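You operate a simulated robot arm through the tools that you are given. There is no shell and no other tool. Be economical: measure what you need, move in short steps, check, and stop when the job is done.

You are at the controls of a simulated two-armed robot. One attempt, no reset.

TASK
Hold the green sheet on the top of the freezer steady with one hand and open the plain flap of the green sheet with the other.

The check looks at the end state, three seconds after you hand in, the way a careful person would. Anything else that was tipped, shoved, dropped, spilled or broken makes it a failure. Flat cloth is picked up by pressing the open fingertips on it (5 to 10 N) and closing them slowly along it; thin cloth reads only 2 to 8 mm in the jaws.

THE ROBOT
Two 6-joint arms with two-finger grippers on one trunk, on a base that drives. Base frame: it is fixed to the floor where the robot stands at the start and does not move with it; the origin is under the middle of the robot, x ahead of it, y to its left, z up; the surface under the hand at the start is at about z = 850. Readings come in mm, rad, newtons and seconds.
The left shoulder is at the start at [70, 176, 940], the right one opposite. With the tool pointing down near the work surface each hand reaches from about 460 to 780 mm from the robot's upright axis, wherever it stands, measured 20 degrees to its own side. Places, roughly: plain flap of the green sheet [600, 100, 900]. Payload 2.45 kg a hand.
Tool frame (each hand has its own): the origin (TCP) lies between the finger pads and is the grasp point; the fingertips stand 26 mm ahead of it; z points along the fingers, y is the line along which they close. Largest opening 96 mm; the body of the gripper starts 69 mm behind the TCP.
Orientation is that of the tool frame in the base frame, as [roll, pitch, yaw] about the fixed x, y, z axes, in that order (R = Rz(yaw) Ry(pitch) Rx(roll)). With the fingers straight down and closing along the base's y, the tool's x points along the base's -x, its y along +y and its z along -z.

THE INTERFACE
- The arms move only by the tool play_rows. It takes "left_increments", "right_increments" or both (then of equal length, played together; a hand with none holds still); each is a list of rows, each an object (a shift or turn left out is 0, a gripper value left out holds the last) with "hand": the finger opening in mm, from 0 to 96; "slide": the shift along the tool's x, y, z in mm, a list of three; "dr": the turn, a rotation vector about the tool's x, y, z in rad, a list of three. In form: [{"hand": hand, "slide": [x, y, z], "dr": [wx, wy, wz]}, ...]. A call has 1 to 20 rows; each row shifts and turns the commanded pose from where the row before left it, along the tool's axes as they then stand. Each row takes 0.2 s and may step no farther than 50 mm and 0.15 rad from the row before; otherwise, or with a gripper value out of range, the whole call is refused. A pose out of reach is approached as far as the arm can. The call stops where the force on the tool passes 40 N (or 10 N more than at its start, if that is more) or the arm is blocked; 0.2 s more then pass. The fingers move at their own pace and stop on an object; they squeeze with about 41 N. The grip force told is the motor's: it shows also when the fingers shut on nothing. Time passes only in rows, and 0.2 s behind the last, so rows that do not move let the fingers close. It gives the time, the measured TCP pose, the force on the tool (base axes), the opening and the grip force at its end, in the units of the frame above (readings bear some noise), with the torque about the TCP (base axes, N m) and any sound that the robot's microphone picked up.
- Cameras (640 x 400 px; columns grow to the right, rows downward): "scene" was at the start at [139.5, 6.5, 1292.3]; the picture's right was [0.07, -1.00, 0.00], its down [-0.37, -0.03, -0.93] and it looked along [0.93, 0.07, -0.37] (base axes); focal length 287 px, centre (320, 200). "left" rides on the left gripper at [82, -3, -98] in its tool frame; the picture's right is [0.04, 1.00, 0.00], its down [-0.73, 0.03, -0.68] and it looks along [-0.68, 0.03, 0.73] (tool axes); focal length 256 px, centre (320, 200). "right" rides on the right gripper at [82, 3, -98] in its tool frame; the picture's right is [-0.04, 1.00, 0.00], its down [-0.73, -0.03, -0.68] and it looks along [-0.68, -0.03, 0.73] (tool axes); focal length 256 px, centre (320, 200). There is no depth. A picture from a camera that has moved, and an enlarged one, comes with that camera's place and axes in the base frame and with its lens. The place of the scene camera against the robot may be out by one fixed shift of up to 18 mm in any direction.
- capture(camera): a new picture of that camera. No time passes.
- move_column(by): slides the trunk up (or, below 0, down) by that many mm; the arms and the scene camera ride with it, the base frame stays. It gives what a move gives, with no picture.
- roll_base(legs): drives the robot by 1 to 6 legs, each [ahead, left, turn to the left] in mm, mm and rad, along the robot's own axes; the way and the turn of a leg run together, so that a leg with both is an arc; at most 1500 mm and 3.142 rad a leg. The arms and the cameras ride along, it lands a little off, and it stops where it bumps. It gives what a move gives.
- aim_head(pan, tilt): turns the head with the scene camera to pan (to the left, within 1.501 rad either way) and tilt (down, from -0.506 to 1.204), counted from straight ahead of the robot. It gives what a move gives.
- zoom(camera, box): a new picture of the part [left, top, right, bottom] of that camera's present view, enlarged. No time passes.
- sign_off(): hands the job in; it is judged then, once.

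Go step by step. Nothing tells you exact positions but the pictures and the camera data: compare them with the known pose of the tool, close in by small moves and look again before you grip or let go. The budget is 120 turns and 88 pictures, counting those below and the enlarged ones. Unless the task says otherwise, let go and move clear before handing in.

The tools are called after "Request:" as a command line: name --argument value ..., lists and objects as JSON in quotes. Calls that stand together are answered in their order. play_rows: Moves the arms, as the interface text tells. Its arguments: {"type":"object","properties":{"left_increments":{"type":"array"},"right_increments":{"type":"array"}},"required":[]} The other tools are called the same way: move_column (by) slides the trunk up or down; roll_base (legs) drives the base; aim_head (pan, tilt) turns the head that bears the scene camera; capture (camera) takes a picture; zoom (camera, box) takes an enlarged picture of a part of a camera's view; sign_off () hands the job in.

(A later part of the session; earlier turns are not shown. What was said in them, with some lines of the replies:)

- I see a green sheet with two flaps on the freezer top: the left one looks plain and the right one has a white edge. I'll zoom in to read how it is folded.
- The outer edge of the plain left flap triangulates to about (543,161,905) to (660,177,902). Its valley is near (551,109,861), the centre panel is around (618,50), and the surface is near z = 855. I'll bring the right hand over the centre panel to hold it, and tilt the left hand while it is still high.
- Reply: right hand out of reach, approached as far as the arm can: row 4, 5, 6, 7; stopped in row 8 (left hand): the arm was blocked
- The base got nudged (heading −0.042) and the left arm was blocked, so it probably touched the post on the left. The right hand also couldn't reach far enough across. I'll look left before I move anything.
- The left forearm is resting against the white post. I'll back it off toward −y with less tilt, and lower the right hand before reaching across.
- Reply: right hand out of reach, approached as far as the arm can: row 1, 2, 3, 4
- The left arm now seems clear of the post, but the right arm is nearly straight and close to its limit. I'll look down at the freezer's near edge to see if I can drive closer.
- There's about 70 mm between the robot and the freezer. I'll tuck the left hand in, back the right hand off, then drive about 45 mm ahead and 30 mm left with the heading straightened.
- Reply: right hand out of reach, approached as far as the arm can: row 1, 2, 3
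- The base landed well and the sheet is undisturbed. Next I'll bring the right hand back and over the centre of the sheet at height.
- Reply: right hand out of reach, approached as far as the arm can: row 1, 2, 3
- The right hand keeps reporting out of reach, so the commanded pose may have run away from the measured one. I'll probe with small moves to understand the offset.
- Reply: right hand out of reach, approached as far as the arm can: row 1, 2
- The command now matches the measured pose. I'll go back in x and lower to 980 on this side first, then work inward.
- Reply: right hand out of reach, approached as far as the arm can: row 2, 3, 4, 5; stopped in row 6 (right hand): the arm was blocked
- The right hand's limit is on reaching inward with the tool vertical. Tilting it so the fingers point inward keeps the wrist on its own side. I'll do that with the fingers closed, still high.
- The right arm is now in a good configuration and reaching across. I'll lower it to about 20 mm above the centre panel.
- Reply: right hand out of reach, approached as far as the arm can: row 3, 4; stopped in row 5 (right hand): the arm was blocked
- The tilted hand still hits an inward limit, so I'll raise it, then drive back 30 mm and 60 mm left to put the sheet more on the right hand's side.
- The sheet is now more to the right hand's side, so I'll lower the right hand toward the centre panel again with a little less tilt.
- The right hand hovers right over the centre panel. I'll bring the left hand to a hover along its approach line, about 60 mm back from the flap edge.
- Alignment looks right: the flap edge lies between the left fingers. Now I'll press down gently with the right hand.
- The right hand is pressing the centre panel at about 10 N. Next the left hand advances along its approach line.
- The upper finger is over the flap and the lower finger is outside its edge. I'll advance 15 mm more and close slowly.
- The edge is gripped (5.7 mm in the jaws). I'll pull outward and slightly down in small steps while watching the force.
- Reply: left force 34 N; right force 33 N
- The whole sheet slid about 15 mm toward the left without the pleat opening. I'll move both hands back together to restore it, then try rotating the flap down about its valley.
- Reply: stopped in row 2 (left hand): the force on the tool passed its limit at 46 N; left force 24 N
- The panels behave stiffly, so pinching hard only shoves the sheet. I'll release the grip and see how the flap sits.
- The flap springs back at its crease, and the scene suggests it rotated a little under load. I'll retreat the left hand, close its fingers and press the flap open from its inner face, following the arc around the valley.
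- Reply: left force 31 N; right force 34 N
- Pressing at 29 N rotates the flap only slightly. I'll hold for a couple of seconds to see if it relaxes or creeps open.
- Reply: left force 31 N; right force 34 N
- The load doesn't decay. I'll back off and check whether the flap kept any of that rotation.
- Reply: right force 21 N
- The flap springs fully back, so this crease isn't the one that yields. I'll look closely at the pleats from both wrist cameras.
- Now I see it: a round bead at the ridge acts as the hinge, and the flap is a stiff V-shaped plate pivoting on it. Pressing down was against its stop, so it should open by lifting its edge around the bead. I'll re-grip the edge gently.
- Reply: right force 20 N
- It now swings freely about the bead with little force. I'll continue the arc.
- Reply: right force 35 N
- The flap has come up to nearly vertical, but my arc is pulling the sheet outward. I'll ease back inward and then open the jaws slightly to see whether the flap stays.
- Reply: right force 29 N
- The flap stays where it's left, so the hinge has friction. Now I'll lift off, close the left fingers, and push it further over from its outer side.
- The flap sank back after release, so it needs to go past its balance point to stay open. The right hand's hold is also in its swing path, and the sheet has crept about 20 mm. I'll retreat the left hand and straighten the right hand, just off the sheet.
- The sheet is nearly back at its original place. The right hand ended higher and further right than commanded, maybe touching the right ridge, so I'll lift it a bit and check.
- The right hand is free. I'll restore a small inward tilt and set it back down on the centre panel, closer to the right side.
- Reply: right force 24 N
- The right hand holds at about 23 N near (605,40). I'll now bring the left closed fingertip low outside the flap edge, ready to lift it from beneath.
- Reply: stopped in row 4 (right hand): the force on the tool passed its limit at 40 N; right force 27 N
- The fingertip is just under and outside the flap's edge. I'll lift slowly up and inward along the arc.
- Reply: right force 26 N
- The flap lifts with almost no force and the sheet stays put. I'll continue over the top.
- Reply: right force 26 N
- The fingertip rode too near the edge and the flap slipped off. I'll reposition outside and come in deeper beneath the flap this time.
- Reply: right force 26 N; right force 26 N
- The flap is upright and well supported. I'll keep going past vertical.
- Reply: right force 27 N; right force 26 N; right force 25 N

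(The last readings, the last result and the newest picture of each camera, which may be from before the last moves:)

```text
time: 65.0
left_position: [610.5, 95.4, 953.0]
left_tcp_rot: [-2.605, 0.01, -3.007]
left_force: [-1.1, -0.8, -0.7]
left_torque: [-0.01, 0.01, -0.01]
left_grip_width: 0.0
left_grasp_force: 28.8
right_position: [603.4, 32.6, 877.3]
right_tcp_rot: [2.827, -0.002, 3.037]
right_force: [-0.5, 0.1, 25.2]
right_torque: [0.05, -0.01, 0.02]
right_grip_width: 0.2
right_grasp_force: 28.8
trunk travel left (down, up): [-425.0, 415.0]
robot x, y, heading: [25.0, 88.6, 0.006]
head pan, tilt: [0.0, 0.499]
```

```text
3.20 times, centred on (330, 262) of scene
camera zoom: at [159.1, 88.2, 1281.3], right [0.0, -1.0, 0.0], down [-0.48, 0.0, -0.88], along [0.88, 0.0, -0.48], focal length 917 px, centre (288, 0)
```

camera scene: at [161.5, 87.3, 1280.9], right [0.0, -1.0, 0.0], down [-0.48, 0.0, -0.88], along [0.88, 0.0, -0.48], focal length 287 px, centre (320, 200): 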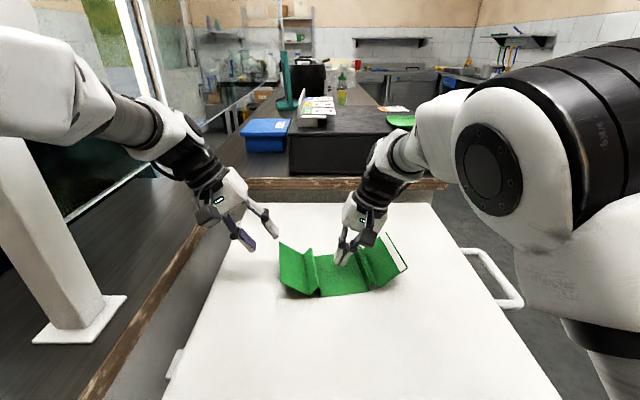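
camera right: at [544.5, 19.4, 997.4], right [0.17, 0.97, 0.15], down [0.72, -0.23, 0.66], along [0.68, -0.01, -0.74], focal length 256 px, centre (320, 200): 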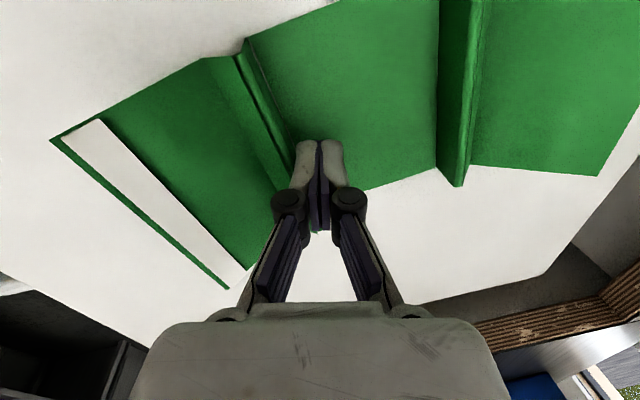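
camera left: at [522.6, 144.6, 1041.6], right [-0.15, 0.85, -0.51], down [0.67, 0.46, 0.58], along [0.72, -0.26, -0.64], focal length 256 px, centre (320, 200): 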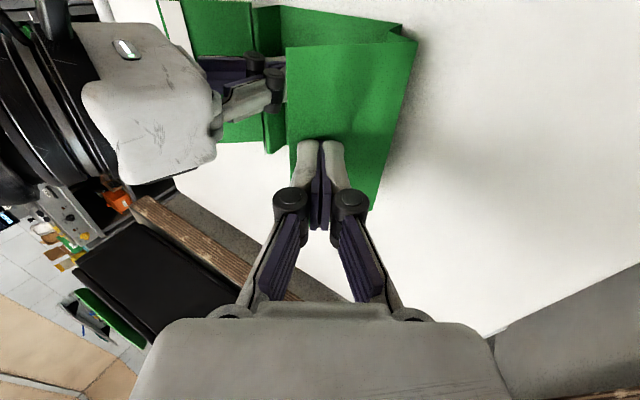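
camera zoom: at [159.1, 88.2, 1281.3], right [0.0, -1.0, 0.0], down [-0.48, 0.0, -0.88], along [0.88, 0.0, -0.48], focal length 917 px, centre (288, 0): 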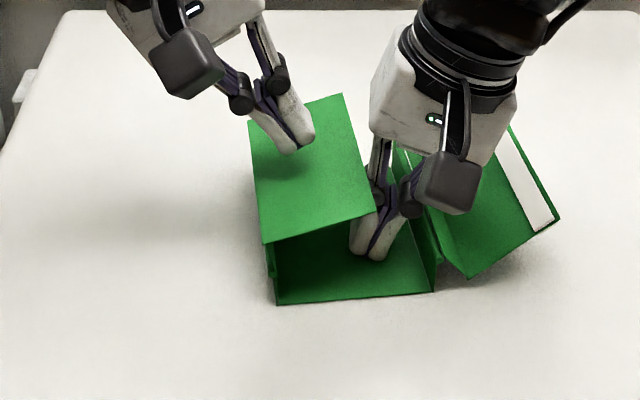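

The flap has swung over its balance point and now leans against the right fingers. I'll retreat the left hand first and look.

Request:
play_rows --left_increments '[{"slide": [0, 0, -20]}, {"slide": [0, 0, -25]}, {"slide": [0, 20, -25]}, {"slide": [0, 25, -15]}, {}]'

Request:
zoom --camera "scene" --box '[270, 210, 390, 300]'

Request:
capture --camera "right"

Request:
zoom --camera "left" --box '[100, 0, 420, 220]'

```text
time: 66.2
left_position: [601.2, 176.0, 1003.6]
left_tcp_rot: [-2.61, 0.01, -3.01]
left_force: [0.5, -1.0, -0.1]
left_torque: [0.01, -0.02, 0.0]
left_grip_width: 0.0
left_grasp_force: 28.9
right_position: [602.4, 33.1, 877.6]
right_tcp_rot: [2.828, -0.003, 3.038]
right_force: [-1.1, -1.6, 26.2]
right_torque: [-0.01, -0.01, -0.01]
right_grip_width: 0.1
right_grasp_force: 28.0
trunk travel left (down, up): [-425.0, 415.0]
robot x, y, heading: [26.2, 85.2, -0.0]
head pan, tilt: [0.0, 0.499]
```

```text
4.44 times, centred on (330, 255) of scene
camera zoom: at [159.1, 88.2, 1281.3], right [0.0, -1.0, 0.0], down [-0.48, 0.0, -0.88], along [0.88, 0.0, -0.48], focal length 1274 px, centre (276, -44)
```

zoom: 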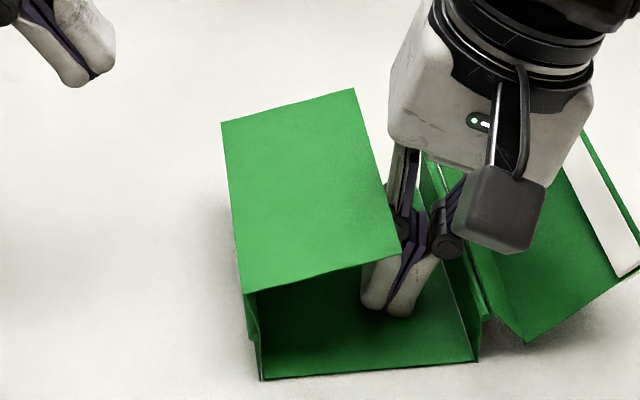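

```text
25 pictures are left
camera right: at [519.6, 13.6, 972.4], right [0.14, 0.94, 0.31], down [0.71, -0.31, 0.63], along [0.69, 0.13, -0.71], focal length 256 px, centre (320, 200)
```

right: 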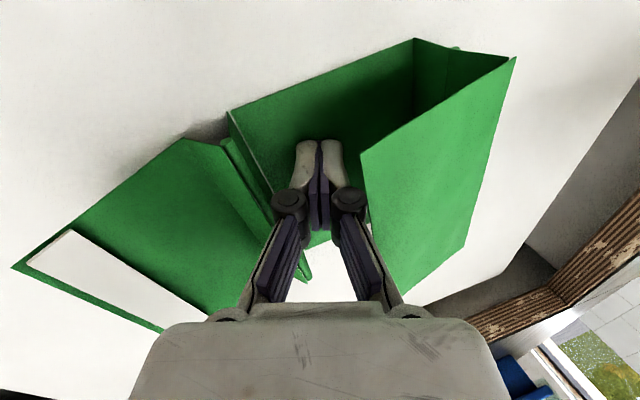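

```text
1.82 times, centred on (260, 110) of left
camera zoom: at [513.8, 212.1, 1088.5], right [-0.15, 0.85, -0.51], down [0.67, 0.46, 0.58], along [0.72, -0.26, -0.64], focal length 465 px, centre (429, 364)
```

zoom: 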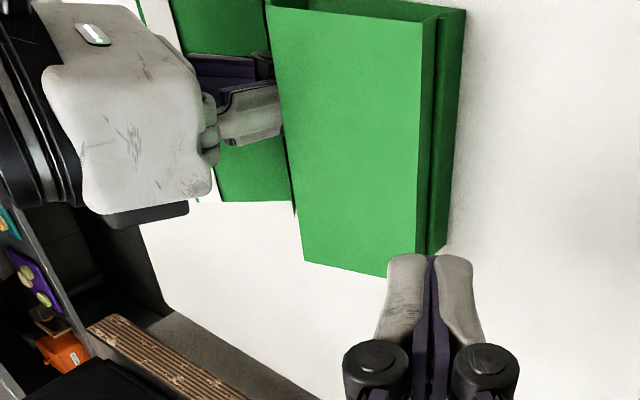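

The left hand is clear and the flap stays over by itself, near the right fingers. I'll lift the right hand slightly and slide it out toward the robot, between the walls, without catching the flap.

Request:
play_rows --right_increments '[{"slide": [0, -1, -2.5]}, {"slide": [0, -1, -2.5]}, {"slide": [10, -2.3, -0.7]}, {"slide": [10, -2.3, -0.7]}, {"slide": [10, -2.3, -0.7]}, {}]'

Request:
zoom --camera "scene" --box '[270, 210, 390, 300]'

```text
time: 67.6
left_position: [603.0, 175.4, 1002.1]
left_tcp_rot: [-2.609, 0.006, -3.009]
left_force: [-0.8, -0.5, 0.9]
left_torque: [0.04, 0.0, 0.0]
left_grip_width: 0.0
left_grasp_force: 28.8
right_position: [573.4, 22.5, 880.5]
right_tcp_rot: [2.824, -0.008, 3.038]
right_force: [0.0, 0.9, 1.0]
right_torque: [0.01, -0.02, -0.03]
right_grip_width: 0.2
right_grasp_force: 28.9
trunk travel left (down, up): [-425.0, 415.0]
robot x, y, heading: [24.3, 85.2, 0.001]
head pan, tilt: [0.0, 0.499]
```

```text
4.44 times, centred on (330, 255) of scene
camera zoom: at [162.5, 87.9, 1280.7], right [0.0, -1.0, 0.0], down [-0.48, 0.0, -0.88], along [0.88, 0.0, -0.48], focal length 1274 px, centre (276, -44)
```

zoom: 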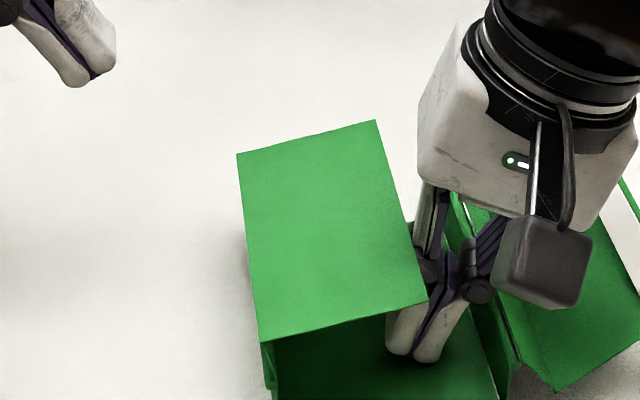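

The sheet got dragged along with the finger, so I'll retrace to put it back and then lift a few millimetres more.

Request:
play_rows --right_increments '[{"slide": [-10, 2.3, 0.7]}, {"slide": [-10, 2.3, 0.7]}, {"slide": [-10, 2.3, 0.7]}, {}, {"slide": [0, 1.2, -3.8]}, {"slide": [0, 1.2, -3.8]}, {}]'

Request:
zoom --camera "scene" --box '[270, 210, 390, 300]'

```text
time: 69.2
left_position: [603.2, 175.2, 1001.8]
left_tcp_rot: [-2.61, 0.006, -3.009]
left_force: [-0.1, -0.3, -0.4]
left_torque: [0.03, -0.03, 0.02]
left_grip_width: 0.0
left_grasp_force: 28.5
right_position: [605.2, 29.2, 886.5]
right_tcp_rot: [2.831, -0.007, 3.041]
right_force: [0.0, -0.3, -0.3]
right_torque: [-0.02, 0.01, 0.02]
right_grip_width: 0.0
right_grasp_force: 28.2
trunk travel left (down, up): [-425.0, 415.0]
robot x, y, heading: [21.8, 85.7, 0.0]
head pan, tilt: [0.0, 0.499]
```

```text
4.44 times, centred on (330, 255) of scene
camera zoom: at [162.5, 87.8, 1280.8], right [0.0, -1.0, 0.0], down [-0.48, 0.0, -0.88], along [0.88, 0.0, -0.48], focal length 1274 px, centre (276, -44)
```

zoom: 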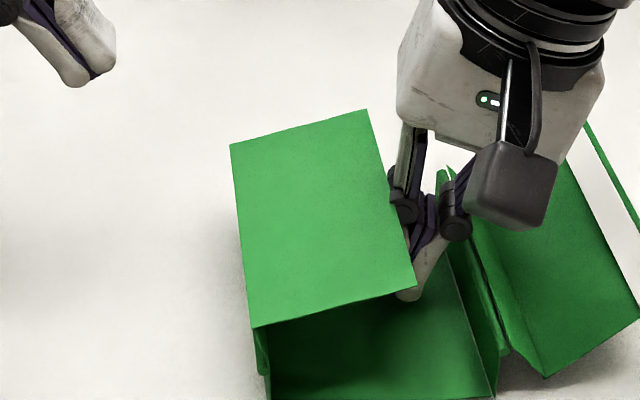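

The finger is off the sheet and its wider knuckle is already above the flap edge, so I can withdraw straight along the tool axis, up and to the right.

Request:
play_rows --right_increments '[{"slide": [0, -2, -5]}, {"slide": [0, -2, -8]}, {"slide": [0, -1, -15]}, {"slide": [0, 0, -25]}, {"slide": [0, 0, -40]}, {}]'

Request:
zoom --camera "scene" --box '[230, 200, 430, 325]'

Request:
capture --camera "right"

```text
time: 70.6
left_position: [603.5, 176.4, 1000.1]
left_tcp_rot: [-2.609, 0.005, -3.007]
left_force: [0.3, -0.1, 0.1]
left_torque: [-0.03, 0.02, -0.05]
left_grip_width: 0.2
left_grasp_force: 28.7
right_position: [603.5, -3.1, 973.1]
right_tcp_rot: [2.832, -0.008, 3.04]
right_force: [0.0, 0.0, 0.0]
right_torque: [-0.03, 0.0, 0.0]
right_grip_width: 0.0
right_grasp_force: 28.5
trunk travel left (down, up): [-425.0, 415.0]
robot x, y, heading: [22.9, 86.3, 0.007]
head pan, tilt: [0.0, 0.499]
```

```text
3.20 times, centred on (330, 262) of scene
camera zoom: at [162.8, 88.3, 1280.7], right [0.0, -1.0, 0.0], down [-0.48, 0.0, -0.88], along [0.88, 0.0, -0.48], focal length 917 px, centre (288, 0)
```

zoom: 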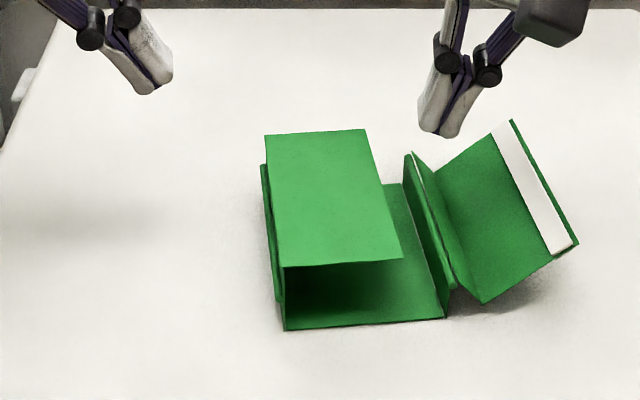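

```text
20 pictures are left
camera right: at [519.9, -22.4, 1068.2], right [0.14, 0.94, 0.31], down [0.71, -0.31, 0.63], along [0.69, 0.13, -0.71], focal length 256 px, centre (320, 200)
```

right: 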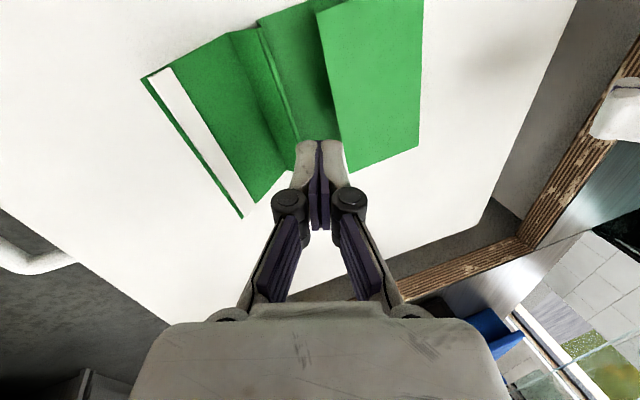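

The plain flap now stands fully turned over on its hinge, staying on its own. The sheet is within about 10 mm of where it started, and the striped flap is untouched. I'll raise both hands clear and check once more.

Request:
play_rows --left_increments '[{"slide": [0, -15, -26]}, {"slide": [0, -15, -26]}, {"slide": [0, -10, -17]}, {}, {}, {}, {}, {}, {}, {}]' --right_increments '[{"slide": [0, 0, -25]}, {"slide": [0, 0, -25]}, {"slide": [0, 0, -20]}, {}, {}, {}, {}, {}, {}, {}]'

Request:
capture --camera "scene"

```text
time: 72.8
left_position: [600.9, 174.5, 1081.2]
left_tcp_rot: [-2.609, 0.005, -3.009]
left_force: [0.2, -0.1, -0.2]
left_torque: [0.03, -0.03, 0.02]
left_grip_width: 0.3
left_grasp_force: 28.3
right_position: [599.7, -25.2, 1039.2]
right_tcp_rot: [2.829, -0.005, 3.041]
right_force: [-0.1, 0.0, -1.0]
right_torque: [-0.01, 0.0, -0.01]
right_grip_width: 0.0
right_grasp_force: 28.8
trunk travel left (down, up): [-425.0, 415.0]
robot x, y, heading: [23.2, 87.2, 0.002]
head pan, tilt: [0.0, 0.499]
```

```text
19 pictures are left
camera scene: at [162.2, 87.9, 1280.8], right [0.0, -1.0, 0.0], down [-0.48, 0.0, -0.88], along [0.88, 0.0, -0.48], focal length 287 px, centre (320, 200)
```

scene: 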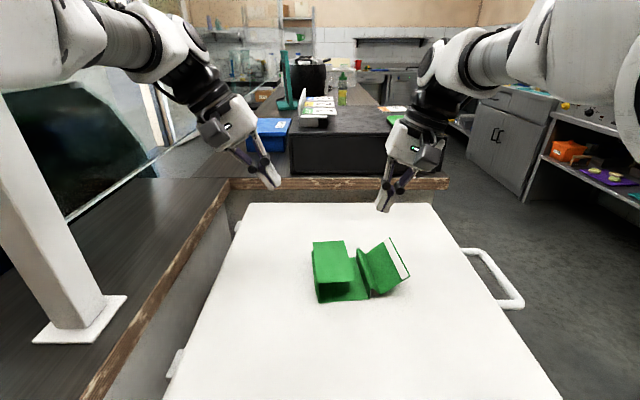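

The flap is holding in its turned-over position with both hands clear and nothing else disturbed, so I'm handing in.

Request:
sign_off

```text
The job is handed in.
```

I swung the plain flap over on its hinge to the far stop, with the right hand pressing the sheet down. It stays there with both hands clear. The hinge only turns that way, so I took this as "open", but the flap now sits above the sheet's centre.

The sheet ended about 10 mm from its start, turned a few degrees. The left arm brushed the white post early on; the post looked undisturbed in the pictures.
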